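You operate a simulated robot arm through the tools that you are given. There is no shell and no other tool. Be economical: measure what you need, move in short steps, check, and stop when the job is done.

Carry out the task below with a simulated two-armed robot. There is one attempt and no reset: what you move stays moved.

Task
Take the orange hex cap and leave it on the shelf under the fitting bench. Open the right counter door, take the orange block and put it in the right cupboard shelf of the plate counter and shut the door again. Stack the reducer labelled "80 mm" from the top of the green bench on top of the reducer marked "110 mm". Take the blue cup on the top of the green bench and put it away on the rack ledge. Take the chock and leave it in the tight tray. Press the zero button two times. Stack the green-rim spool that says "60 mm" from the top of the teal bench on top of the green-rim spool marked "130 mm". Do these in any order. Set down upright: blue cup, chock.

It is judged by the outcome, as a careful person would: the job done as asked, and still so three seconds after it is handed in. It fails if anything else is knocked over, pushed out of place, dropped, spilled or broken. A push-on lid holds only when it is set on centred and level and pressed home; a screw cap is set on level and turned clockwise until tight.

Robot
Two 7-joint arms with fingered hands on one trunk, on a base that drives. Base frame: it is fixed to the floor where the robot stands at the start and does not move with it; the origin is under the middle of the robot, x ahead of it, y to its left, z up; the surface under the hand at the start is at about z = 80. Readings come in cm, degrees, newtons and seconds.
The left shoulder is at the start at [6, 17.7, 97.5], the right one opposite. Places, roughly: Tight tray (15x15 cm) [522, -20, 86]; blue cup (7x6x9 cm) [90, -50, 80]; chock (6x8x11 cm) [150, -30, 80]; green-rim spool [150, 0, 75]; orange block (8x5x5 cm) [60, -30, 80]; orange hex cap (4x3x2 cm) [60, 0, 80]; rack ledge (252x13 cm) [394, 570, 40]; reducer [100, -50, 75]; right counter door [480, -120, 40]; right cupboard shelf of the plate counter [500, -120, 40]; shelf under the fitting bench [-120, 10, 30]; zero button [170, -70, 80]. Payload 4 kg a hand.
Tool frame (each hand has its own): the origin (TCP) lies between the finger pads and is the grasp point; the fingertips stand 3.7 cm ahead of it; z points along the fingers, y is the line along which they close. Largest opening 12.4 cm; the body of the gripper starts 4.3 cm behind the TCP. The gripper is a hand of 3 fingers: y runs from the thumb to the fingers, the wrist lies at [-1.5, -10.8, -20.2] in the tool frame.
Orientation is told as [roll, pitch, yaw] about the base's x, y, z axes, in that order, counted from this pose: with the fingers straight down and the wrist toward the robot, the tool's x, y and z point along [0, 1, 0], [1, 0, 0] and [0, 0, -1] of the base frame.

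Tools
- The arms move only by the tool step_arm. It takes "left_series", "right_series" or both (then of equal length, played together; a hand with none holds still); each is a list of rows, each a list of 6 numbers: the turn, a rotation vector about the tool's x, y, z in units of 4 degrees (1.0 is 4 degrees), then the shift along the tool's x, y, z in units of 30 mm (1.0 is 30 mm). In form: [[rx, ry, rz, dx, dy, dz], ...]. A call has 1 to 10 rows; each row shifts and turns the commanded pose from where the row before left it, along the tool's axes as they then stand. A call with a number of a shift or a turn outside -1 to 1 is refused whole. A row lasts 0.2 s, in which the tool goes at most 5 cm and 8.6 degrees; a call with a longer step from one row to the next is refused whole. Where a pose cannot be reached the arm comes as near as it can. A force on the tool above 40 N (or 10 N above the force at the start of the call, whichever is more), or a blocked arm, ends the call early, and 0.2 s more pass. In this call time passes only in rows, and 0.2 s behind the last. The reply holds the time, the measured pose of the TCP, the force on the tool along the base axes, the opening and the grip force, in the units named above and with some noise, with the torque about the TCP (base axes, N m) and any sound that the robot's microphone picked up.
- Cameras (640 x 400 px; columns grow to the right, rows downward): "scene" is now at [5.09, -1.68, 162.22]; the picture's right is [-0.18, -0.98, 0.00], its down [-0.70, 0.13, -0.70] and it looks along [0.69, -0.12, -0.71] (base axes); focal length 248 px, centre (320, 200). "left" rides on the left gripper at [-6.4, -7.6, -13.7] in its tool frame; the picture's right is [-0.84, -0.26, 0.48], its down [0.48, -0.76, 0.43] and it looks along [0.26, 0.60, 0.76] (tool axes); focal length 256 px, centre (320, 200). "right" rides on the right gripper at [6.4, -7.6, -13.6] in its tool frame; the picture's right is [-0.84, 0.26, -0.48], its down [-0.48, -0.76, 0.43] and it looks along [-0.26, 0.60, 0.76] (tool axes); focal length 256 px, centre (320, 200). There is no depth. A picture from a camera that has moved, and an enlarged one, comes with that camera's place and axes in the base frame and with its lens.
- get_image(camera): a new picture of that camera. It takes no simulated time.
- raise_lower(by): slides the trunk up (or, below 0, down) by that many cm; the arms and the scene camera ride with it, the base frame stays. It gives what a move gives, with no picture.
- drive_base(legs): drives the robot by 1 to 6 legs, each [ahead, left, turn to the left] in cm, cm and degrees, along the robot's own axes; the way and the turn of a leg run together, so that a leg with both is an arc; at most 150 cm and 180 degrees a leg. The arms and the cameras ride along, it lands a little off, and it stops where it bumps. It gives what a move gives.
- move_fingers(index, middle, thumb_bend, thumb_turn, hand): sets how far each is bent, from 0 (flat) to 1 (curled in); at 0.3 the hand is open as for a grip, at 0.7 the pads meet at the TCP. One left out holds its place. A second passes; each finger stops where it meets its share of the squeeze, and holds until it gets a number again. It is the only way to open and close the hand. It gives what a move gives, with no picture; readings hold the bend of each and the force on the fingers (four entries, about 0 where the hand has none), thumb and palm. thumb_turn goes from beside the hand (0) to across from the fingers (1), as for a grip.
- pan_tilt(pan, tilt): turns the head with the scene camera to pan (to the left, within 86 degrees either way) and tilt (down, from -29 to 69), counted from straight ahead of the robot. It gives what a move gives.
- inspect(camera, box): a new picture of the part [left, top, right, bottom] of that camera's present view, enlarged. It takes no simulated time.
- finish_job(): hands the job in; it is judged then, once.

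Go step by step. Nothing tells you exact positions but the pictures and the camera data: compare them with the known pose of the tool, close in by small moves and look again before you grip or let go. The budget is 217 turns and 208 pictures, counting those below and the enlarged ones. Unless the task says otherwise, let go and move clear before handing in.

The tools are called after "Request:" as name(argument=value, ...) on one line, values as JSON. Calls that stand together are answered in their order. step_arm: Moves the arms, as the interface text tells. Its arguments: {"type":"object","properties":{"left_series":{"type":"array"},"right_series":{"type":"array"}},"required":[]} The other tools are called the same way: raise_lower (by) slides the trunk up or down; move_fingers (index, middle, thumb_bend, thumb_turn, hand) moves the fingers one by one; drive_base (legs) drives the base; pan_tilt (pan, tilt) turns the head that bears the scene camera; get_image (camera) takes a picture; inspect (camera, box) takes an enlarged picture of a part of a camera's view; finish_job () hands the job in.

At the start:

```text
clock: 0.0
left_eef_pos: [52.0, 1.1, 122.58]
left_tool_rot: [0.0, 0.0, 0.1]
left_contact_force: [-0.2, 0.3, 0.1]
left_ft_torque: [0.01, -0.04, -0.02]
left_gripper_width: 12.35
left_finger_force: 0.0
left_shape: jaw
left_bend: [0.3, 0.3, 0.3, 0.98]
left_finger forces: [0.1, 0.0, 0.0, 0.0, 0.0, 0.0]
right_eef_pos: [47.7, -37.58, 121.83]
right_tool_rot: [0.0, 0.0, 0.0]
right_contact_force: [-0.7, 0.3, 0.5]
right_ft_torque: [-0.01, 0.0, 0.01]
right_gripper_width: 12.34
right_finger_force: 0.0
right_shape: jaw
right_bend: [0.3, 0.3, 0.3, 0.98]
right_finger forces: [0.1, 0.1, 0.0, 0.0, 0.0, 0.0]
trunk travel left (down, up): [-50.0, 9.0]
robot x, y, heading: [-0.15, -0.42, -0.1]
head pan, tilt: [-10.2, 45.3]
```

scene: 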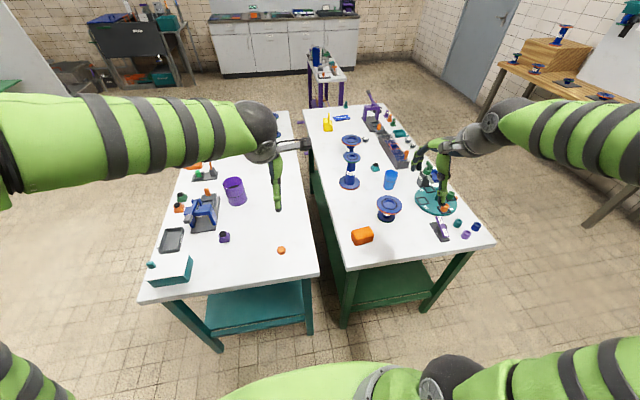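
right: 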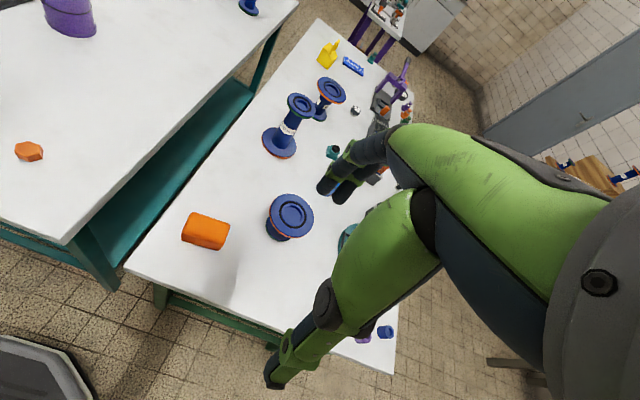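
left: 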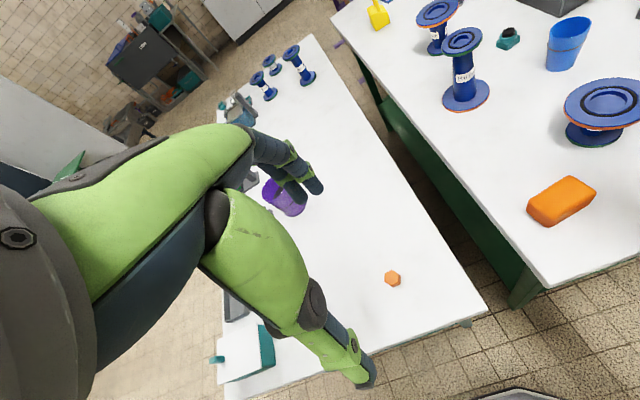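

I see the teal bench on the left with the hex cap and the green bench on the right with the orange block. I'll start with enlarged views to identify the labelled things.

Request:
inspect(camera="scene", box=[300, 80, 500, 260])

Request:
inspect(camera="scene", box=[140, 100, 320, 300])

Request:
inspect(camera="scene", box=[60, 0, 400, 120])

Request:
inspect(camera="scene", box=[380, 0, 640, 140])

Request:
inspect(camera="left", box=[220, 30, 340, 130])

Request:
inspect(camera="left", box=[400, 0, 640, 160])

```text
2.22 times, centred on (400, 170) of scene
camera zoom: at [5.09, -1.68, 162.22], right [-0.18, -0.98, 0.0], down [-0.7, 0.13, -0.7], along [0.69, -0.12, -0.71], focal length 552 px, centre (142, 267)
```

zoom: 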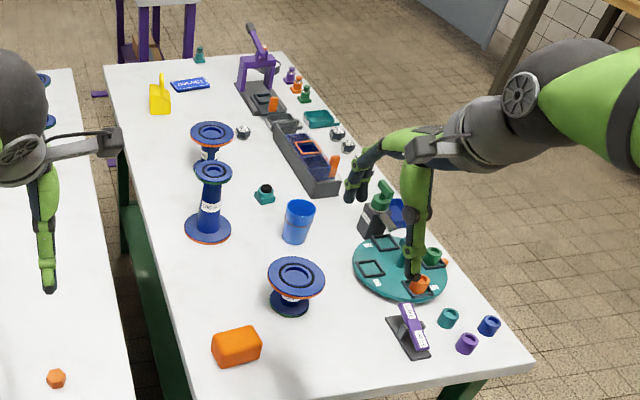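

```text
2.00 times, centred on (230, 200) of scene
camera zoom: at [5.09, -1.68, 162.22], right [-0.18, -0.98, 0.0], down [-0.7, 0.13, -0.7], along [0.69, -0.12, -0.71], focal length 497 px, centre (500, 200)
```

zoom: 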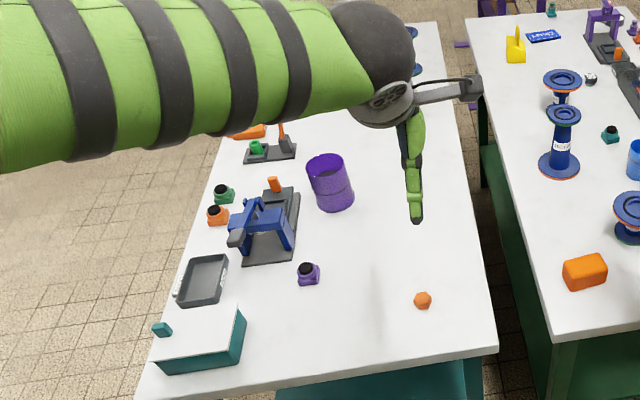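

```text
1.88 times, centred on (230, 60) of scene
camera zoom: at [5.09, -1.68, 162.22], right [-0.18, -0.98, 0.0], down [-0.7, 0.13, -0.7], along [0.69, -0.12, -0.71], focal length 468 px, centre (489, 464)
```

zoom: 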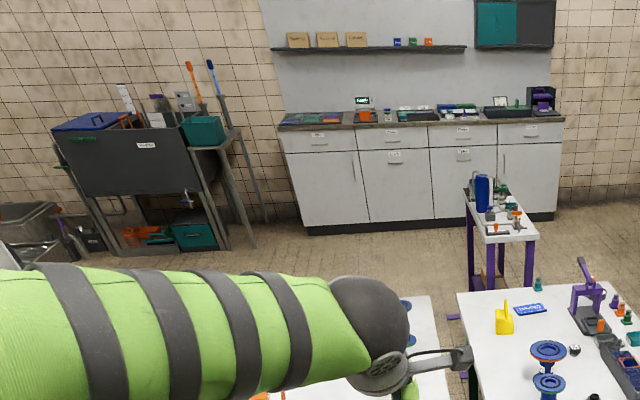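

```text
2.46 times, centred on (510, 70) of scene
camera zoom: at [5.09, -1.68, 162.22], right [-0.18, -0.98, 0.0], down [-0.7, 0.13, -0.7], along [0.69, -0.12, -0.71], focal length 611 px, centre (-148, 520)
```

zoom: 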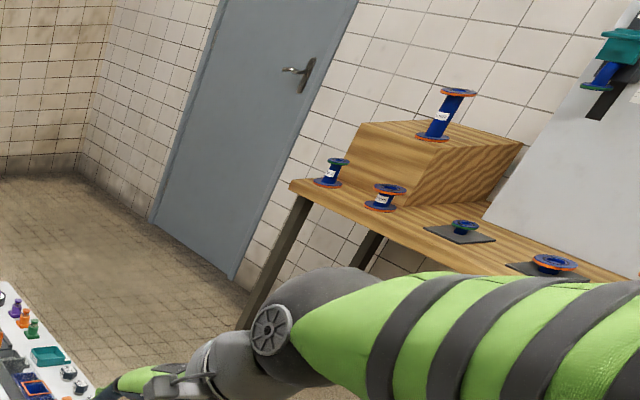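

```text
4.00 times, centred on (280, 80) of left
camera zoom: at [44.38, -5.29, 136.23], right [-0.26, -0.84, -0.48], down [-0.76, 0.48, -0.43], along [0.6, 0.26, -0.76], focal length 1024 px, centre (480, 680)
```

zoom: 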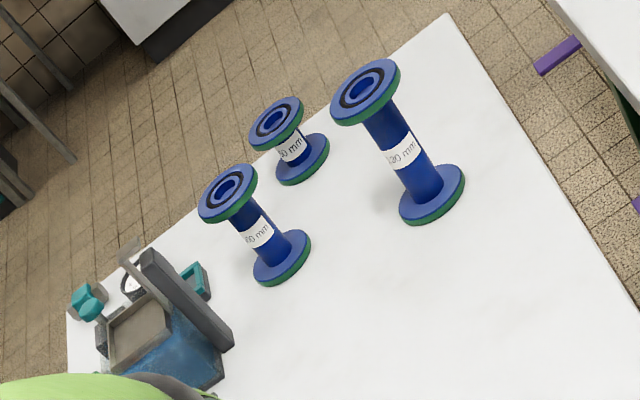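

```text
2.50 times, centred on (520, 80) of left
camera zoom: at [44.38, -5.29, 136.23], right [-0.26, -0.84, -0.48], down [-0.76, 0.48, -0.43], along [0.6, 0.26, -0.76], focal length 640 px, centre (-180, 500)
```

zoom: 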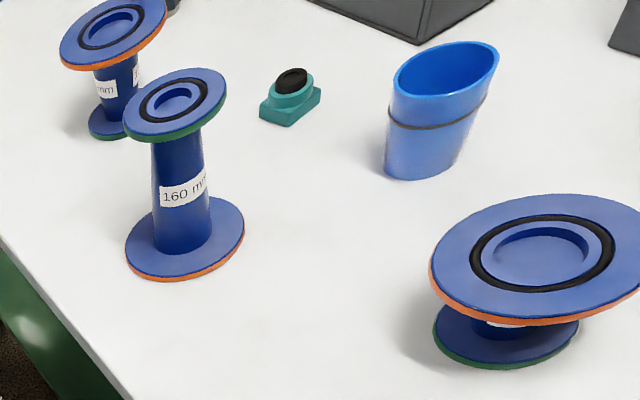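

The positions agree across cameras: hex cap about (60.4, 4.0), block about (60.2, -28.2). I'll bring both hands above them.

Request:
step_arm(left_series=[[0, 0, 0, 0.097, 0.28, 0.8], [0, 0, 0, 0.097, 0.28, 0.8], [0, 0, 0, 0.097, 0.28, 0.8], [0, 0, 0, 0.097, 0.28, 0.8], [0, 0, 0, 0.097, 0.28, 0.8], [0, 0, 0, 0.097, 0.28, 0.8], [0, 0, 0, 0.097, 0.28, 0.8], [0, 0, 0, 0.097, 0.28, 0.8], [0, 0, 0, 0.097, 0.28, 0.8], [0, 0, 0, 0.097, 0.28, 0.8]], right_series=[[0, 0, 0, 0.313, 0.42, 0.7], [0, 0, 0, 0.313, 0.42, 0.7], [0, 0, 0, 0.313, 0.42, 0.7], [0, 0, 0, 0.313, 0.42, 0.7], [0, 0, 0, 0.313, 0.42, 0.7], [0, 0, 0, 0.313, 0.42, 0.7], [0, 0, 0, 0.313, 0.42, 0.7], [0, 0, 0, 0.313, 0.42, 0.7], [0, 0, 0, 0.313, 0.42, 0.7], [0, 0, 0, 0.313, 0.42, 0.7]])

Request:
get_image(camera="left")

Request:
get_image(camera="right")

```text
clock: 2.2
left_eef_pos: [60.42, 3.99, 98.59]
left_tool_rot: [0.0, -0.1, -0.1]
left_contact_force: [-1.1, -0.9, 0.1]
left_ft_torque: [0.05, 0.0, 0.01]
left_gripper_width: 12.38
left_finger_force: 0.0
left_shape: jaw
left_bend: [0.3, 0.3, 0.3, 0.98]
left_finger forces: [0.0, 0.0, 0.1, 0.0, 0.0, 0.0]
right_eef_pos: [60.26, -28.1, 100.58]
right_tool_rot: [0.0, 0.2, 0.0]
right_contact_force: [-0.7, -0.7, -0.4]
right_ft_torque: [0.02, 0.04, -0.04]
right_gripper_width: 12.36
right_finger_force: 0.0
right_shape: jaw
right_bend: [0.3, 0.3, 0.3, 0.98]
right_finger forces: [0.0, 0.0, 0.0, 0.0, 0.0, 0.1]
trunk travel left (down, up): [-50.0, 9.0]
robot x, y, heading: [0.03, -0.03, 0.1]
head pan, tilt: [-10.2, 45.3]
```

```text
198 pictures are left
camera left: at [52.91, -2.45, 112.22], right [-0.26, -0.84, -0.48], down [-0.76, 0.48, -0.43], along [0.6, 0.26, -0.76], focal length 256 px, centre (320, 200)
```

left: 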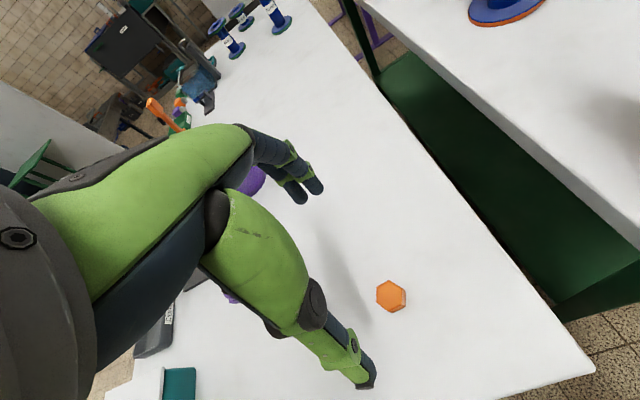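

```text
197 pictures are left
camera right: at [52.79, -21.69, 114.16], right [0.26, -0.84, 0.48], down [-0.76, -0.48, -0.43], along [0.6, -0.26, -0.76], focal length 256 px, centre (320, 200)
```

right: 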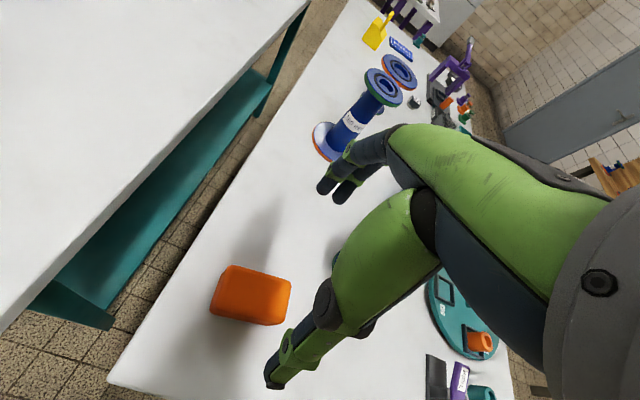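

Both hands sit right above their targets. I'll check the hex's orientation, and yaw the right hand to match the block.

Request:
inspect(camera="left", box=[350, 260, 430, 330])

Request:
step_arm(right_series=[[0, 0, -1, 0, 0, 0], [0, 0, -1, 0, 0, 0], [0, 0, -1, 0, 0, 0], [0, 0, -1, 0, 0, 0], [0, 0, -0.7, 0, 0, 0]])

Request:
get_image(camera="right")

```text
5.71 times, centred on (390, 295) of left
camera zoom: at [52.91, -2.45, 112.22], right [-0.26, -0.84, -0.48], down [-0.76, 0.48, -0.43], along [0.6, 0.26, -0.76], focal length 1463 px, centre (-80, -343)
```

zoom: 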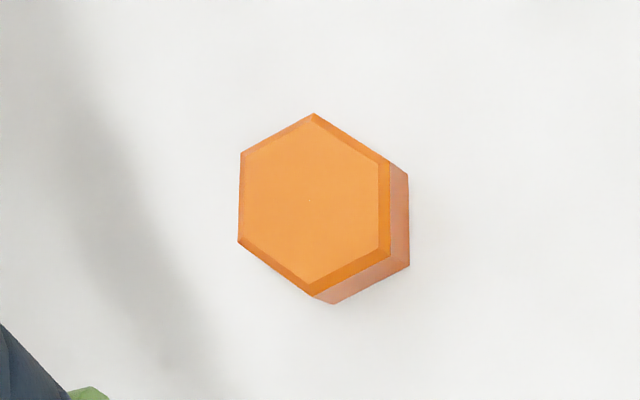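

```text
clock: 3.4
left_eef_pos: [60.46, 4.06, 98.59]
left_tool_rot: [-0.1, -0.1, 0.0]
left_contact_force: [-0.3, -0.4, -0.2]
left_ft_torque: [0.0, 0.0, -0.02]
left_gripper_width: 12.37
left_finger_force: 0.0
left_shape: jaw
left_bend: [0.3, 0.3, 0.3, 0.98]
left_finger forces: [0.0, 0.1, 0.0, 0.0, 0.0, 0.0]
right_eef_pos: [60.27, -28.34, 100.79]
right_tool_rot: [0.0, 0.0, 18.8]
right_contact_force: [-0.1, 0.9, 0.5]
right_ft_torque: [-0.01, -0.02, -0.02]
right_gripper_width: 12.38
right_finger_force: 0.0
right_shape: jaw
right_bend: [0.3, 0.3, 0.3, 0.98]
right_finger forces: [0.0, 0.0, 0.0, 0.0, 0.0, 0.0]
trunk travel left (down, up): [-50.0, 9.0]
robot x, y, heading: [0.22, -0.3, 0.2]
head pan, tilt: [-10.2, 45.3]
```

```text
195 pictures are left
camera right: at [51.02, -24.51, 114.36], right [0.51, -0.71, 0.48], down [-0.56, -0.7, -0.43], along [0.65, -0.05, -0.76], focal length 256 px, centre (320, 200)
```

right: 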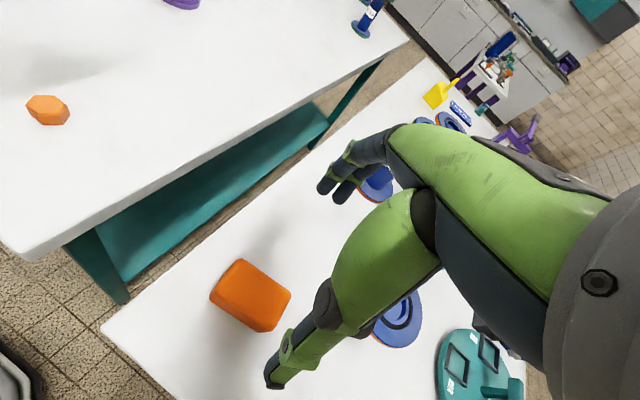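

The right hand is aligned with the block. I'll turn the left hand 13° onto the hex flats and lower both.

Request:
step_arm(left_series=[[0, 0, -0.82, 0, 0, 0.66], [0, 0, -0.82, 0, 0, 0.66], [0, 0, -0.82, 0, 0, 0.66], [0, 0, -0.82, 0, 0, 0.66], [0, 0, 0, 0, 0, 0.66], [0, 0, 0, 0, 0, 0.66], [0, 0, 0, 0, 0, 0.66]], right_series=[[0, 0, 0, 0, 0, 0.76], [0, 0, 0, 0, 0, 0.76], [0, 0, 0, 0, 0, 0.76], [0, 0, 0, 0, 0, 0.76], [0, 0, 0, 0, 0, 0.76], [0, 0, 0, 0, 0, 0.76], [0, 0, 0, 0, 0, 0.76]])

Request:
get_image(camera="left")

Request:
get_image(camera="right")

```text
clock: 5.0
left_eef_pos: [60.4, 4.12, 84.52]
left_tool_rot: [0.0, 0.0, 13.1]
left_contact_force: [-0.3, -0.6, -0.1]
left_ft_torque: [0.0, -0.05, 0.02]
left_gripper_width: 12.38
left_finger_force: 0.1
left_shape: jaw
left_bend: [0.3, 0.3, 0.3, 0.98]
left_finger forces: [0.1, 0.0, 0.1, 0.1, 0.1, 0.0]
right_eef_pos: [60.32, -28.22, 84.76]
right_tool_rot: [0.0, -0.1, 18.8]
right_contact_force: [1.0, 0.1, -0.3]
right_ft_torque: [0.01, 0.01, -0.03]
right_gripper_width: 12.4
right_finger_force: 0.0
right_shape: jaw
right_bend: [0.3, 0.3, 0.3, 0.98]
right_finger forces: [0.0, 0.1, 0.1, 0.0, 0.1, 0.0]
trunk travel left (down, up): [-50.0, 9.0]
robot x, y, heading: [0.19, 0.16, -0.0]
head pan, tilt: [-10.2, 45.3]
```

```text
194 pictures are left
camera left: at [54.46, -3.88, 98.3], right [-0.06, -0.87, -0.48], down [-0.85, 0.3, -0.43], along [0.52, 0.38, -0.76], focal length 256 px, centre (320, 200)
```

left: 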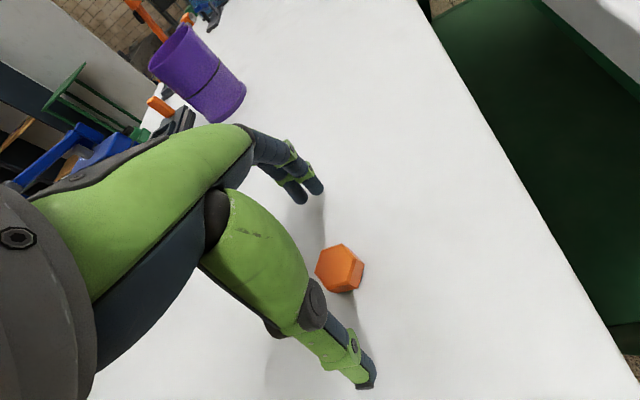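

```text
193 pictures are left
camera right: at [51.13, -24.42, 98.29], right [0.51, -0.71, 0.48], down [-0.56, -0.7, -0.43], along [0.65, -0.05, -0.76], focal length 256 px, centre (320, 200)
```

right: 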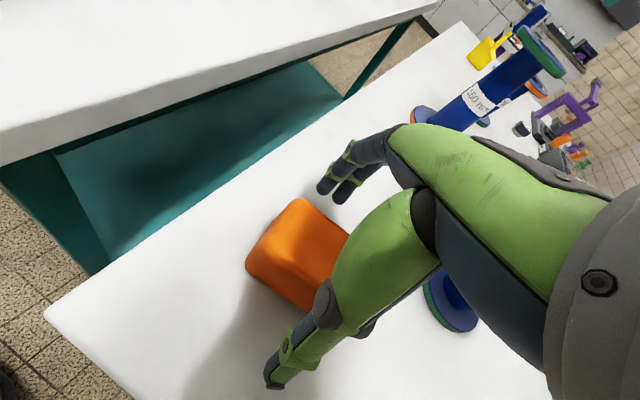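

Both objects are between fingers and thumb. I'll lower the left by 4 mm and close both hands.

Request:
step_arm(left_series=[[0, 0, 0, -0.05, 0, 0.1]])

Request:
move_fingers(hand="right", index=0.8, middle=0.8, thumb_bend=0.8)

Request:
move_fingers(hand="left", index=0.8, middle=0.8, thumb_bend=0.8)

Request:
get_image(camera="left")

Request:
get_image(camera="right")

```text
clock: 5.4
left_eef_pos: [60.4, 3.96, 84.49]
left_tool_rot: [-0.1, 0.1, 13.1]
left_contact_force: [0.9, -0.3, 0.0]
left_ft_torque: [-0.03, 0.01, 0.01]
left_gripper_width: 12.37
left_finger_force: 0.1
left_shape: jaw
left_bend: [0.3, 0.3, 0.3, 0.98]
left_finger forces: [0.0, 0.1, 0.0, 0.1, 0.0, 0.1]
right_eef_pos: [60.31, -28.13, 84.61]
right_tool_rot: [0.0, 0.0, 18.7]
right_contact_force: [0.1, -0.5, -0.7]
right_ft_torque: [0.01, 0.0, -0.02]
right_gripper_width: 12.38
right_finger_force: 0.0
right_shape: jaw
right_bend: [0.3, 0.3, 0.3, 0.98]
right_finger forces: [0.0, 0.1, 0.0, 0.0, 0.0, 0.0]
trunk travel left (down, up): [-50.0, 9.0]
robot x, y, heading: [0.08, 0.18, 0.2]
head pan, tilt: [-10.2, 45.3]
```

```text
clock: 6.4
left_eef_pos: [60.32, 3.99, 84.4]
left_tool_rot: [0.0, -0.2, 13.1]
left_contact_force: [-0.7, -0.3, 0.0]
left_ft_torque: [-0.01, -0.02, 0.0]
left_gripper_width: 12.34
left_finger_force: 0.1
left_shape: jaw
left_bend: [0.3, 0.3, 0.3, 0.98]
left_finger forces: [0.1, 0.0, 0.0, 0.0, 0.0, 0.0]
right_eef_pos: [60.22, -28.23, 84.95]
right_tool_rot: [-0.1, -0.2, 18.8]
right_contact_force: [-1.3, -9.3, 19.8]
right_ft_torque: [-0.03, -0.5, -0.14]
right_gripper_width: 5.34
right_finger_force: 26.9
right_shape: fingers
right_bend: [0.52, 0.55, 0.57, 0.97]
right_finger forces: [14.0, 10.8, 0.0, 0.0, 29.7, 0.0]
trunk travel left (down, up): [-50.0, 9.0]
robot x, y, heading: [-0.07, -0.09, 0.2]
head pan, tilt: [-10.2, 45.3]
```

```text
clock: 7.4
left_eef_pos: [60.44, 3.88, 84.51]
left_tool_rot: [0.0, -0.1, 13.0]
left_contact_force: [-0.7, -0.8, 5.4]
left_ft_torque: [-0.05, -0.09, -0.03]
left_gripper_width: 2.76
left_finger_force: 22.6
left_shape: fingers
left_bend: [0.62, 0.63, 0.63, 0.95]
left_finger forces: [11.5, 9.5, 0.0, 0.1, 24.3, 0.1]
right_eef_pos: [60.15, -28.17, 84.91]
right_tool_rot: [0.1, -0.1, 18.7]
right_contact_force: [1.3, -11.4, 22.1]
right_ft_torque: [-0.07, -0.68, -0.21]
right_gripper_width: 5.34
right_finger_force: 27.7
right_shape: fingers
right_bend: [0.52, 0.55, 0.57, 0.97]
right_finger forces: [14.3, 11.4, 0.1, 0.1, 28.8, 0.0]
trunk travel left (down, up): [-50.0, 9.0]
robot x, y, heading: [0.01, -0.55, 0.0]
head pan, tilt: [-10.2, 45.3]
```

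```text
192 pictures are left
camera left: at [54.36, -4.04, 98.16], right [-0.06, -0.87, -0.48], down [-0.85, 0.3, -0.44], along [0.53, 0.38, -0.76], focal length 256 px, centre (320, 200)
```

left: 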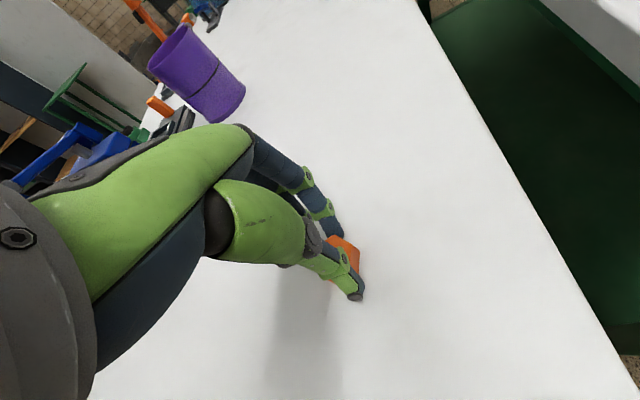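

```text
191 pictures are left
camera right: at [51.0, -24.49, 98.44], right [0.51, -0.71, 0.48], down [-0.56, -0.7, -0.44], along [0.65, -0.05, -0.76], focal length 256 px, centre (320, 200)
```

right: 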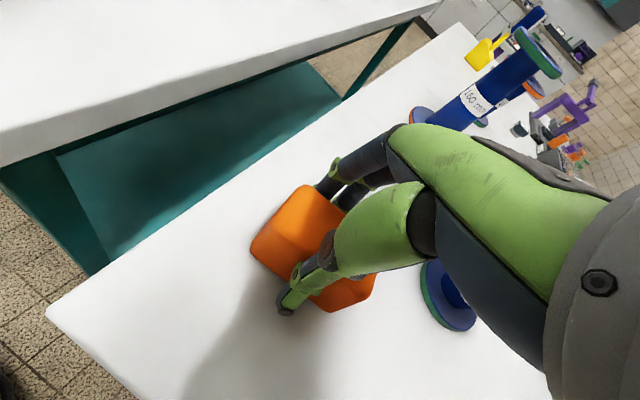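

Both are gripped. I'll lift both straight up.

Request:
step_arm(left_series=[[0, 0, 0, 0, 0, -0.3], [0, 0, 0, 0, 0, -0.6], [0, 0, 0, 0, 0, -0.8], [0, 0, 0, 0, 0, -1], [0, 0, 0, 0, 0, -1], [0, 0, 0, 0, 0, -1], [0, 0, 0, 0, 0, -1], [0, 0, 0, 0, 0, -1]], right_series=[[0, 0, 0, 0, 0, -0.3], [0, 0, 0, 0, 0, -0.6], [0, 0, 0, 0, 0, -0.8], [0, 0, 0, 0, 0, -1], [0, 0, 0, 0, 0, -1], [0, 0, 0, 0, 0, -1], [0, 0, 0, 0, 0, -1], [0, 0, 0, 0, 0, -1]])

Request:
pan_tilt(pan=0, tilt=35)

Request:
get_image(camera="scene")

Request:
get_image(camera="left")

```text
clock: 9.2
left_eef_pos: [60.37, 3.67, 104.5]
left_tool_rot: [0.1, 0.0, 13.0]
left_contact_force: [0.1, -0.4, 0.3]
left_ft_torque: [0.0, -0.03, 0.02]
left_gripper_width: 2.73
left_finger_force: 22.2
left_shape: fingers
left_bend: [0.61, 0.63, 0.63, 0.95]
left_finger forces: [11.6, 9.7, 0.0, 0.0, 22.9, 0.0]
right_eef_pos: [60.14, -28.27, 105.09]
right_tool_rot: [0.0, 0.0, 18.9]
right_contact_force: [0.1, 0.1, -1.9]
right_ft_torque: [-0.01, 0.03, -0.01]
right_gripper_width: 5.24
right_finger_force: 21.5
right_shape: fingers
right_bend: [0.52, 0.55, 0.57, 0.97]
right_finger forces: [13.2, 8.8, 0.0, 0.1, 21.7, 0.1]
trunk travel left (down, up): [-50.0, 9.0]
robot x, y, heading: [0.4, 0.07, 0.2]
head pan, tilt: [-10.2, 45.3]
```

```text
clock: 9.9
left_eef_pos: [60.5, 3.53, 104.46]
left_tool_rot: [0.0, 0.0, 13.2]
left_contact_force: [0.4, 0.1, 0.1]
left_ft_torque: [-0.03, 0.01, -0.02]
left_gripper_width: 2.74
left_finger_force: 22.4
left_shape: fingers
left_bend: [0.61, 0.63, 0.63, 0.95]
left_finger forces: [11.7, 9.8, 0.0, 0.1, 23.0, 0.0]
right_eef_pos: [60.22, -28.2, 104.92]
right_tool_rot: [0.1, 0.0, 18.7]
right_contact_force: [-0.3, 0.1, -1.8]
right_ft_torque: [0.01, 0.0, 0.0]
right_gripper_width: 5.21
right_finger_force: 21.9
right_shape: fingers
right_bend: [0.52, 0.55, 0.57, 0.97]
right_finger forces: [13.2, 8.8, 0.0, 0.0, 21.7, 0.1]
trunk travel left (down, up): [-50.0, 9.0]
robot x, y, heading: [0.08, 0.1, -0.0]
head pan, tilt: [0.0, 35.0]
```

```text
190 pictures are left
camera scene: at [5.92, -0.26, 163.73], right [0.0, -1.0, 0.0], down [-0.57, 0.0, -0.82], along [0.82, 0.0, -0.57], focal length 248 px, centre (320, 200)
```

scene: 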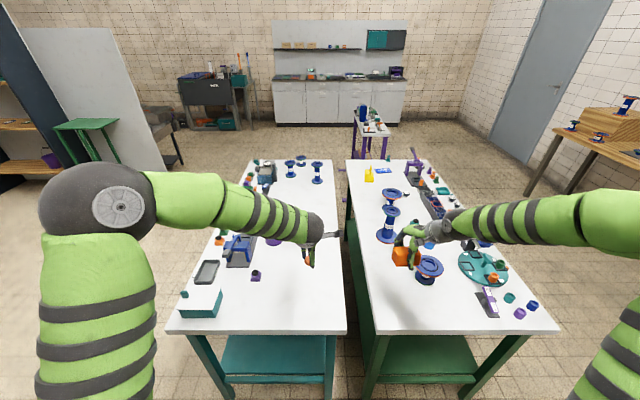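

```text
189 pictures are left
camera left: at [54.47, -4.31, 118.11], right [-0.06, -0.87, -0.48], down [-0.85, 0.3, -0.43], along [0.52, 0.38, -0.76], focal length 256 px, centre (320, 200)
```

left: 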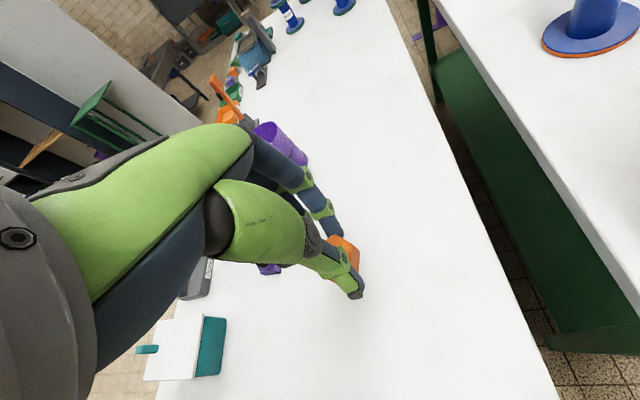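

Both are held. The fitting bench is behind me, so I'll back off a little, turn around and look.

Request:
drive_base(legs=[[-20, 0, 0], [0, 0, 90], [0, 0, 90]])

Request:
get_image(camera="scene")

```text
clock: 19.2
left_eef_pos: [-80.46, -3.88, 104.35]
left_tool_rot: [0.1, 0.0, -166.8]
left_contact_force: [0.5, -0.4, -0.8]
left_ft_torque: [-0.03, -0.01, -0.02]
left_gripper_width: 2.61
left_finger_force: 20.3
left_shape: fingers
left_bend: [0.61, 0.64, 0.63, 0.95]
left_finger forces: [11.0, 9.0, 0.2, 0.1, 20.6, 0.1]
right_eef_pos: [-80.42, 28.08, 104.96]
right_tool_rot: [0.0, 0.0, -161.1]
right_contact_force: [-0.3, -0.6, -2.1]
right_ft_torque: [0.02, -0.02, 0.01]
right_gripper_width: 5.21
right_finger_force: 22.0
right_shape: fingers
right_bend: [0.52, 0.55, 0.57, 0.97]
right_finger forces: [13.0, 9.0, 0.0, 0.0, 21.6, 0.1]
trunk travel left (down, up): [-50.0, 9.0]
robot x, y, heading: [-19.82, 0.22, -179.9]
head pan, tilt: [0.0, 35.0]
```

```text
188 pictures are left
camera scene: at [-25.78, -0.25, 163.73], right [0.0, 1.0, 0.0], down [0.57, 0.0, -0.82], along [-0.82, 0.0, -0.57], focal length 248 px, centre (320, 200)
```

scene: 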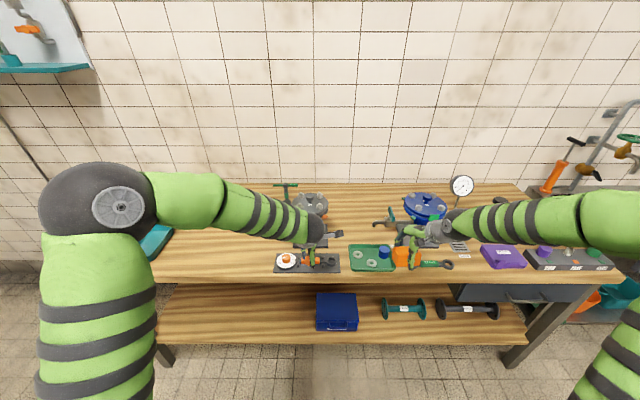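

The fitting bench's lower shelf (z about 30) has free wood left of the blue box, around y = -25 to -60. I'll back off a little, lower the trunk and look at the shelf.

Request:
drive_base(legs=[[-10, 0, 0], [0, 15, 0]])

Request:
raise_lower(by=-50)

Request:
step_arm(left_series=[[-1, 0, 0.32, 0, 0, 0], [-1, 0, 0.32, 0, 0, 0], [-1, 0, 0.32, 0, 0, 0], [-1, 0, 0.32, 0, 0, 0], [-1, 0, 0.32, 0, 0, 0], [-1, 0, 0.32, 0, 0, 0], [-1, 0, 0.32, 0, 0, 0], [-1, 0, 0.32, 0, 0, 0], [-1, 0, 0.32, 0, 0, 0], [-1, 0, 0.32, 0, 0, 0]])

Request:
pan_tilt(pan=10, tilt=40)

Request:
get_image(camera="scene")

Request:
get_image(camera="left")

```text
clock: 21.3
left_eef_pos: [-70.34, -19.05, 104.45]
left_tool_rot: [-0.1, 0.0, -166.7]
left_contact_force: [0.3, -0.7, -0.1]
left_ft_torque: [0.02, -0.01, 0.05]
left_gripper_width: 2.64
left_finger_force: 20.4
left_shape: fingers
left_bend: [0.61, 0.64, 0.63, 0.95]
left_finger forces: [11.2, 9.0, 0.0, 0.0, 20.9, 0.0]
right_eef_pos: [-70.19, 12.97, 104.94]
right_tool_rot: [0.0, 0.0, -161.0]
right_contact_force: [-1.3, -0.9, -1.1]
right_ft_torque: [0.01, -0.04, 0.0]
right_gripper_width: 5.21
right_finger_force: 22.3
right_shape: fingers
right_bend: [0.52, 0.55, 0.57, 0.97]
right_finger forces: [13.0, 9.0, 0.0, 0.0, 21.7, 0.1]
trunk travel left (down, up): [-50.0, 9.0]
robot x, y, heading: [-9.72, -15.3, -180.0]
head pan, tilt: [0.0, 35.0]
```

```text
refused: -50 is not a number from -40 to 40
```

```text
clock: 23.5
left_eef_pos: [-70.3, -18.82, 104.44]
left_tool_rot: [5.6, -39.6, 177.9]
left_contact_force: [-0.3, 0.1, -0.3]
left_ft_torque: [-0.01, -0.02, 0.0]
left_gripper_width: 2.61
left_finger_force: 19.7
left_shape: fingers
left_bend: [0.61, 0.64, 0.63, 0.95]
left_finger forces: [11.1, 8.7, 0.0, 0.0, 20.7, 0.0]
right_eef_pos: [-70.24, 12.99, 105.08]
right_tool_rot: [-0.1, -0.1, -161.0]
right_contact_force: [-0.7, 0.1, -2.2]
right_ft_torque: [-0.01, 0.0, 0.01]
right_gripper_width: 5.19
right_finger_force: 22.0
right_shape: fingers
right_bend: [0.52, 0.55, 0.57, 0.97]
right_finger forces: [13.0, 9.0, 0.0, 0.0, 21.6, 0.0]
trunk travel left (down, up): [-50.0, 9.0]
robot x, y, heading: [-9.54, -15.07, -179.8]
head pan, tilt: [0.0, 35.0]
```

```text
clock: 24.2
left_eef_pos: [-70.31, -18.85, 104.42]
left_tool_rot: [5.6, -39.6, 178.0]
left_contact_force: [-0.4, 0.1, -0.6]
left_ft_torque: [0.0, -0.02, -0.01]
left_gripper_width: 2.6
left_finger_force: 20.2
left_shape: fingers
left_bend: [0.61, 0.64, 0.63, 0.95]
left_finger forces: [11.0, 8.7, 0.0, 0.0, 20.7, 0.0]
right_eef_pos: [-70.22, 13.08, 104.89]
right_tool_rot: [-0.1, 0.0, -161.0]
right_contact_force: [0.3, -0.9, -1.8]
right_ft_torque: [0.03, 0.0, 0.03]
right_gripper_width: 5.19
right_finger_force: 21.6
right_shape: fingers
right_bend: [0.52, 0.55, 0.57, 0.97]
right_finger forces: [13.0, 8.9, 0.0, 0.0, 21.6, 0.0]
trunk travel left (down, up): [-50.0, 9.0]
robot x, y, heading: [-9.78, -15.2, -179.6]
head pan, tilt: [10.0, 40.0]
```

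```text
187 pictures are left
camera scene: at [-15.19, -16.75, 162.98], right [-0.18, 0.98, 0.0], down [0.63, 0.11, -0.77], along [-0.75, -0.13, -0.64], focal length 248 px, centre (320, 200)
```

scene: 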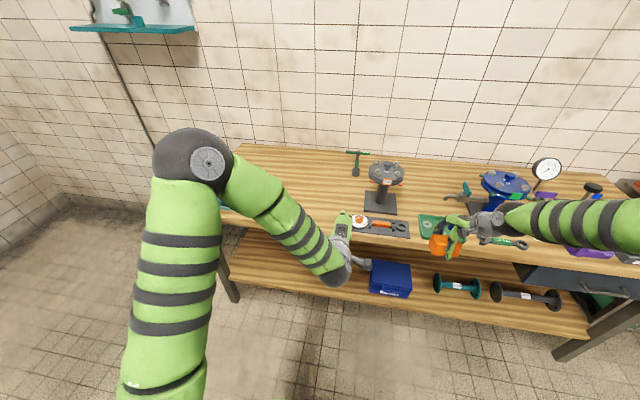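

```text
186 pictures are left
camera left: at [-55.94, -11.78, 109.61], right [-0.13, 0.79, -0.6], down [0.32, -0.53, -0.78], along [-0.94, -0.29, -0.18], focal length 256 px, centre (320, 200)
```

left: 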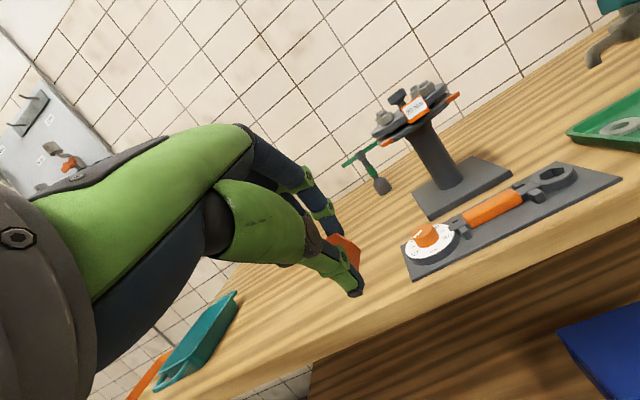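

Lowering the trunk in two moves; the hands are clear in front of the bench edge.

Request:
raise_lower(by=-40)

Request:
raise_lower(by=-10)

Request:
get_image(camera="scene")

Request:
get_image(camera="left")

```text
clock: 28.0
left_eef_pos: [-70.39, -18.89, 64.43]
left_tool_rot: [5.6, -39.6, 177.9]
left_contact_force: [-0.5, 0.7, -0.3]
left_ft_torque: [-0.01, -0.04, 0.01]
left_gripper_width: 2.63
left_finger_force: 19.8
left_shape: fingers
left_bend: [0.61, 0.64, 0.63, 0.95]
left_finger forces: [11.1, 8.6, 0.0, 0.1, 20.6, 0.1]
right_eef_pos: [-70.15, 12.98, 64.91]
right_tool_rot: [0.0, 0.0, -160.9]
right_contact_force: [-0.5, 0.2, -2.7]
right_ft_torque: [0.04, -0.04, -0.03]
right_gripper_width: 5.19
right_finger_force: 21.8
right_shape: fingers
right_bend: [0.52, 0.55, 0.57, 0.97]
right_finger forces: [13.0, 9.0, 0.0, 0.0, 21.5, 0.0]
trunk travel left (down, up): [-10.0, 49.0]
robot x, y, heading: [-9.92, -14.83, -179.9]
head pan, tilt: [10.0, 40.0]
```

```text
clock: 29.4
left_eef_pos: [-70.22, -18.83, 54.43]
left_tool_rot: [5.6, -39.6, 177.9]
left_contact_force: [0.5, 0.2, -0.3]
left_ft_torque: [0.01, -0.02, -0.06]
left_gripper_width: 2.63
left_finger_force: 19.9
left_shape: fingers
left_bend: [0.61, 0.64, 0.63, 0.95]
left_finger forces: [11.2, 8.5, 0.1, 0.0, 20.6, 0.0]
right_eef_pos: [-70.09, 12.9, 54.94]
right_tool_rot: [0.0, 0.0, -161.1]
right_contact_force: [-0.2, 0.4, -1.8]
right_ft_torque: [0.04, -0.04, -0.04]
right_gripper_width: 5.17
right_finger_force: 21.2
right_shape: fingers
right_bend: [0.52, 0.55, 0.57, 0.97]
right_finger forces: [13.1, 9.0, 0.0, 0.0, 21.5, 0.0]
trunk travel left (down, up): [0.0, 59.0]
robot x, y, heading: [-9.66, -14.92, -179.6]
head pan, tilt: [10.0, 40.0]
```

```text
185 pictures are left
camera scene: at [-15.17, -16.76, 112.98], right [-0.18, 0.98, 0.0], down [0.63, 0.11, -0.77], along [-0.75, -0.14, -0.64], focal length 248 px, centre (320, 200)
```

scene: 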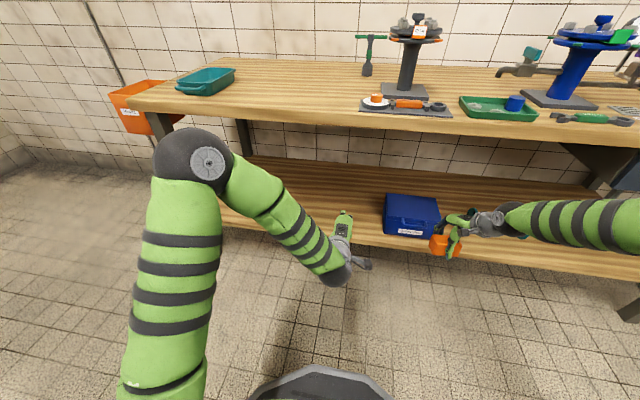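

```text
184 pictures are left
camera left: at [-55.92, -11.79, 59.61], right [-0.13, 0.79, -0.6], down [0.32, -0.53, -0.78], along [-0.94, -0.29, -0.18], focal length 256 px, centre (320, 200)
```

left: 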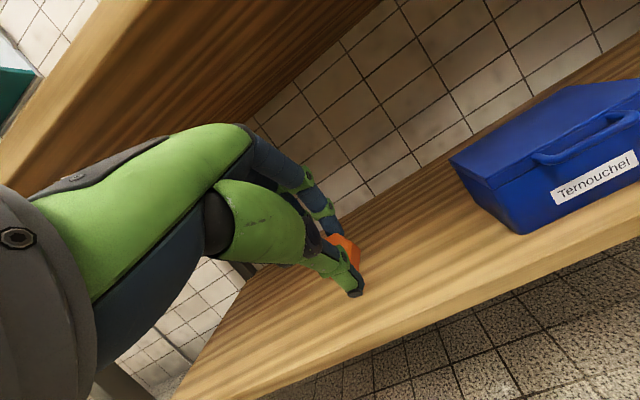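

The shelf is free left of the blue box. I'll reach forward and down over it.

Request:
step_arm(left_series=[[0, 0, 0, 0.18, 0.28, 0.9], [0, 0, 0, 0.18, 0.28, 0.9], [0, 0, 0, 0.18, 0.28, 0.9], [0, 0, 0, 0.18, 0.28, 0.9], [0, 0, 0, 0.18, 0.28, 0.9], [0, 0, 0, 0.18, 0.28, 0.9], [0, 0, 0, 0.18, 0.28, 0.9], [0, 0, 0, 0.18, 0.28, 0.9], [0, 0, 0, 0.18, 0.28, 0.9], [0, 0, 0, 0.18, 0.28, 0.9]])

Request:
get_image(camera="scene")

Request:
get_image(camera="left")

```text
clock: 31.6
left_eef_pos: [-93.88, -26.09, 39.26]
left_tool_rot: [5.5, -39.5, 177.9]
left_contact_force: [0.8, 0.5, -0.2]
left_ft_torque: [0.03, -0.01, -0.03]
left_gripper_width: 2.62
left_finger_force: 20.6
left_shape: fingers
left_bend: [0.61, 0.64, 0.63, 0.95]
left_finger forces: [11.2, 9.1, 0.1, 0.1, 20.6, 0.0]
right_eef_pos: [-70.09, 12.92, 54.9]
right_tool_rot: [0.0, 0.0, -161.0]
right_contact_force: [0.3, -0.8, -1.8]
right_ft_torque: [0.01, -0.04, 0.02]
right_gripper_width: 5.21
right_finger_force: 20.9
right_shape: fingers
right_bend: [0.52, 0.55, 0.57, 0.97]
right_finger forces: [12.9, 9.1, 0.0, 0.0, 21.5, 0.0]
trunk travel left (down, up): [0.0, 59.0]
robot x, y, heading: [-9.83, -15.08, -180.1]
head pan, tilt: [10.0, 40.0]
```

```text
183 pictures are left
camera scene: at [-15.16, -16.77, 112.98], right [-0.18, 0.98, 0.0], down [0.63, 0.11, -0.77], along [-0.75, -0.14, -0.64], focal length 248 px, centre (320, 200)
```

scene: 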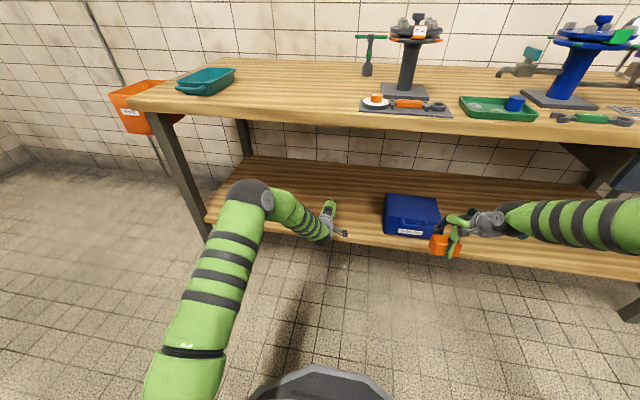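

```text
182 pictures are left
camera left: at [-79.41, -18.98, 44.51], right [-0.13, 0.79, -0.6], down [0.32, -0.54, -0.78], along [-0.94, -0.29, -0.18], focal length 256 px, centre (320, 200)
```

left: 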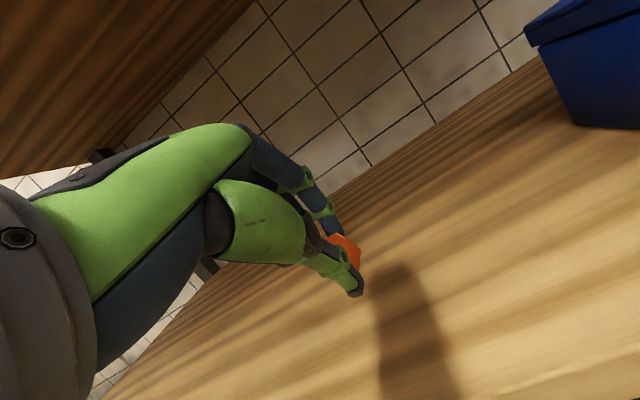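

Go a little deeper, then down slowly until I feel the shelf.

Request:
step_arm(left_series=[[0, 0, 0, 0, 0.2, 0.6], [0, 0, 0, 0, 0.2, 0.6], [0, 0, 0, 0, 0.2, 0.6]])

Request:
step_arm(left_series=[[0, 0, 0, 0, -0.05, 0.06], [0, 0, 0, 0, -0.05, 0.06], [0, 0, 0, 0, -0.05, 0.06], [0, 0, 0, 0, -0.05, 0.06], [0, 0, 0, 0, -0.05, 0.06], [0, 0, 0, 0, -0.05, 0.06], [0, 0, 0, 0, -0.05, 0.06]])

Request:
get_image(camera="left")

```text
clock: 32.4
left_eef_pos: [-98.71, -26.34, 36.47]
left_tool_rot: [5.5, -39.6, 178.0]
left_contact_force: [0.8, 0.0, 0.1]
left_ft_torque: [0.02, -0.01, -0.01]
left_gripper_width: 2.6
left_finger_force: 20.3
left_shape: fingers
left_bend: [0.61, 0.64, 0.63, 0.95]
left_finger forces: [11.2, 8.9, 0.0, 0.1, 20.5, 0.1]
right_eef_pos: [-70.24, 12.99, 55.0]
right_tool_rot: [0.0, 0.1, -161.0]
right_contact_force: [0.4, 0.3, -1.6]
right_ft_torque: [0.03, 0.04, 0.02]
right_gripper_width: 5.2
right_finger_force: 22.0
right_shape: fingers
right_bend: [0.52, 0.55, 0.57, 0.97]
right_finger forces: [12.7, 9.0, 0.0, 0.0, 21.6, 0.0]
trunk travel left (down, up): [0.0, 59.0]
robot x, y, heading: [-9.99, -14.9, -179.5]
head pan, tilt: [10.0, 40.0]
```

```text
clock: 34.0
left_eef_pos: [-98.63, -26.53, 34.88]
left_tool_rot: [5.7, -39.6, 177.9]
left_contact_force: [0.7, 0.7, 0.9]
left_ft_torque: [0.01, -0.04, 0.02]
left_gripper_width: 2.59
left_finger_force: 21.4
left_shape: fingers
left_bend: [0.61, 0.64, 0.63, 0.95]
left_finger forces: [11.5, 9.1, 0.0, 0.1, 22.2, 0.0]
right_eef_pos: [-70.23, 12.98, 54.89]
right_tool_rot: [0.0, 0.1, -161.1]
right_contact_force: [0.0, -0.1, -2.6]
right_ft_torque: [0.0, -0.02, 0.03]
right_gripper_width: 5.15
right_finger_force: 21.3
right_shape: fingers
right_bend: [0.52, 0.55, 0.57, 0.97]
right_finger forces: [12.8, 9.1, 0.0, 0.1, 21.6, 0.0]
trunk travel left (down, up): [0.0, 59.0]
robot x, y, heading: [-10.07, -15.01, -180.0]
head pan, tilt: [10.0, 40.0]
```

```text
181 pictures are left
camera left: at [-84.29, -19.39, 40.03], right [-0.13, 0.79, -0.6], down [0.32, -0.54, -0.78], along [-0.94, -0.29, -0.18], focal length 256 px, centre (320, 200)
```

left: 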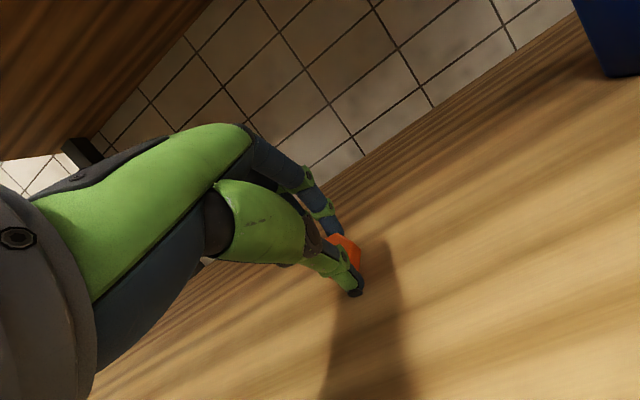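

Request:
step_arm(left_series=[[0, 0, 0, 0, -0.05, 0.06], [0, 0, 0, 0, -0.05, 0.06], [0, 0, 0, 0, -0.05, 0.06], [0, 0, 0, 0, -0.05, 0.06]])

Request:
inspect(camera="left", box=[260, 200, 440, 340])

```text
clock: 35.0
left_eef_pos: [-98.69, -26.47, 34.23]
left_tool_rot: [5.7, -40.1, 177.9]
left_contact_force: [6.2, 0.6, 26.7]
left_ft_torque: [0.35, 0.03, -0.09]
left_gripper_width: 2.34
left_finger_force: 42.8
left_shape: fingers
left_bend: [0.58, 0.63, 0.66, 0.95]
left_finger forces: [16.8, 12.5, 0.1, 0.0, 56.5, 0.0]
right_eef_pos: [-70.08, 12.96, 55.04]
right_tool_rot: [0.1, -0.1, -161.0]
right_contact_force: [1.1, -1.4, -0.6]
right_ft_torque: [0.03, -0.06, -0.01]
right_gripper_width: 5.19
right_finger_force: 21.6
right_shape: fingers
right_bend: [0.52, 0.55, 0.57, 0.97]
right_finger forces: [12.7, 9.0, 0.1, 0.0, 21.5, 0.1]
trunk travel left (down, up): [0.0, 59.0]
robot x, y, heading: [-9.46, -14.97, -179.7]
head pan, tilt: [10.0, 40.0]
```

```text
2.86 times, centred on (350, 270) of left
camera zoom: at [-84.3, -19.44, 39.36], right [-0.14, 0.79, -0.6], down [0.32, -0.53, -0.78], along [-0.94, -0.29, -0.18], focal length 731 px, centre (234, 0)
```

zoom: 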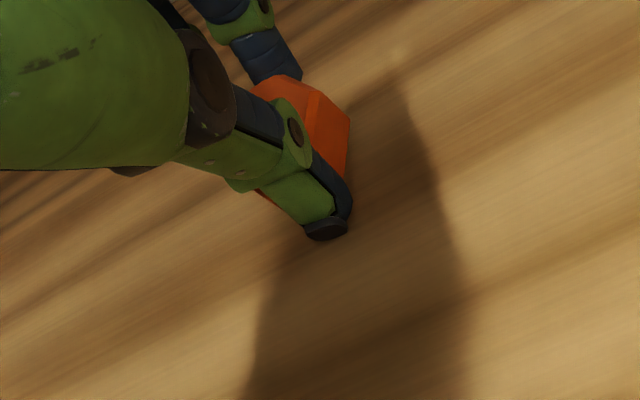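

The thumb touches the shelf. I'll ease up a few mm, then open fingers.

Request:
step_arm(left_series=[[0, 0, 0, 0, 0.05, -0.06], [0, 0, 0, 0, 0.03, -0.04]])

Request:
move_fingers(hand="left", index=0.45, middle=0.45)

Request:
inspect(camera="left", box=[240, 150, 460, 350])

```text
clock: 35.6
left_eef_pos: [-98.65, -26.65, 34.29]
left_tool_rot: [5.7, -39.5, 177.9]
left_contact_force: [-1.8, -0.9, 13.0]
left_ft_torque: [0.09, 0.26, 0.0]
left_gripper_width: 2.28
left_finger_force: 35.3
left_shape: fingers
left_bend: [0.58, 0.63, 0.66, 0.95]
left_finger forces: [16.4, 12.2, 0.0, 0.0, 42.0, 0.1]
right_eef_pos: [-70.16, 13.08, 55.02]
right_tool_rot: [0.1, 0.1, -161.0]
right_contact_force: [1.0, 0.5, -2.4]
right_ft_torque: [-0.04, -0.02, -0.02]
right_gripper_width: 5.18
right_finger_force: 21.9
right_shape: fingers
right_bend: [0.52, 0.55, 0.57, 0.97]
right_finger forces: [12.9, 8.9, 0.1, 0.1, 21.5, 0.1]
trunk travel left (down, up): [0.0, 59.0]
robot x, y, heading: [-9.8, -15.0, -179.7]
head pan, tilt: [10.0, 40.0]
```

```text
clock: 36.6
left_eef_pos: [-98.65, -26.59, 34.22]
left_tool_rot: [5.5, -39.5, 178.0]
left_contact_force: [0.7, 0.1, -0.5]
left_ft_torque: [0.03, -0.01, 0.01]
left_gripper_width: 2.77
left_finger_force: 1.2
left_shape: fingers
left_bend: [0.45, 0.45, 0.79, 0.97]
left_finger forces: [0.6, 0.1, 0.1, 0.0, 0.7, 0.1]
right_eef_pos: [-70.16, 13.05, 54.93]
right_tool_rot: [0.1, 0.1, -160.9]
right_contact_force: [-0.5, 0.5, -2.3]
right_ft_torque: [0.07, -0.03, 0.01]
right_gripper_width: 5.19
right_finger_force: 21.5
right_shape: fingers
right_bend: [0.52, 0.55, 0.57, 0.97]
right_finger forces: [12.7, 8.9, 0.0, 0.0, 21.5, 0.0]
trunk travel left (down, up): [0.0, 59.0]
robot x, y, heading: [-9.65, -15.23, -179.7]
head pan, tilt: [10.0, 40.0]
```

```text
2.00 times, centred on (350, 250) of left
camera zoom: at [-84.28, -19.44, 39.44], right [-0.13, 0.79, -0.6], down [0.32, -0.53, -0.78], along [-0.94, -0.29, -0.18], focal length 512 px, centre (260, 100)
```

zoom: 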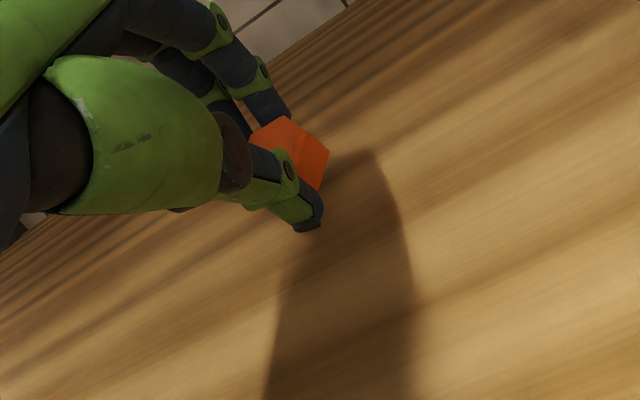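

Request:
move_fingers(hand="left", index=0.2, middle=0.2, thumb_bend=0.65)

Request:
inspect(camera="left", box=[240, 150, 460, 350])

```text
clock: 37.6
left_eef_pos: [-98.75, -26.4, 34.35]
left_tool_rot: [5.6, -39.7, 177.9]
left_contact_force: [2.4, -0.6, 7.3]
left_ft_torque: [0.08, -0.01, -0.04]
left_gripper_width: 8.63
left_finger_force: 3.6
left_shape: fingers
left_bend: [0.2, 0.2, 0.66, 0.98]
left_finger forces: [0.0, 0.0, 0.0, 0.0, 7.0, 0.0]
right_eef_pos: [-70.2, 12.99, 54.91]
right_tool_rot: [0.0, 0.0, -161.0]
right_contact_force: [-0.3, 0.3, -2.3]
right_ft_torque: [-0.02, -0.01, 0.0]
right_gripper_width: 5.2
right_finger_force: 21.7
right_shape: fingers
right_bend: [0.52, 0.55, 0.57, 0.97]
right_finger forces: [12.9, 9.0, 0.1, 0.0, 21.5, 0.1]
trunk travel left (down, up): [0.0, 59.0]
robot x, y, heading: [-10.3, -14.79, -179.6]
head pan, tilt: [10.0, 40.0]
```

```text
2.00 times, centred on (350, 250) of left
camera zoom: at [-84.29, -19.43, 39.55], right [-0.13, 0.79, -0.6], down [0.32, -0.53, -0.78], along [-0.94, -0.29, -0.18], focal length 512 px, centre (260, 100)
```

zoom: 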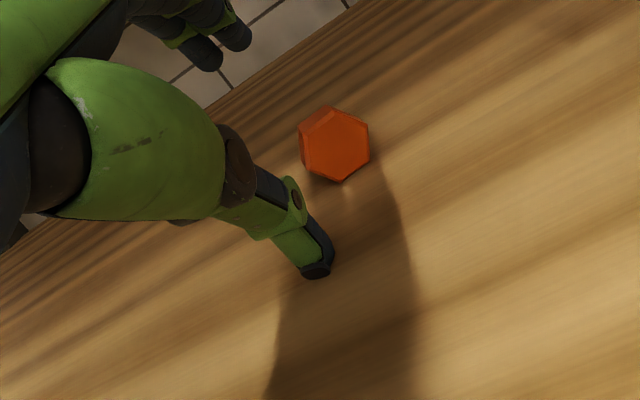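

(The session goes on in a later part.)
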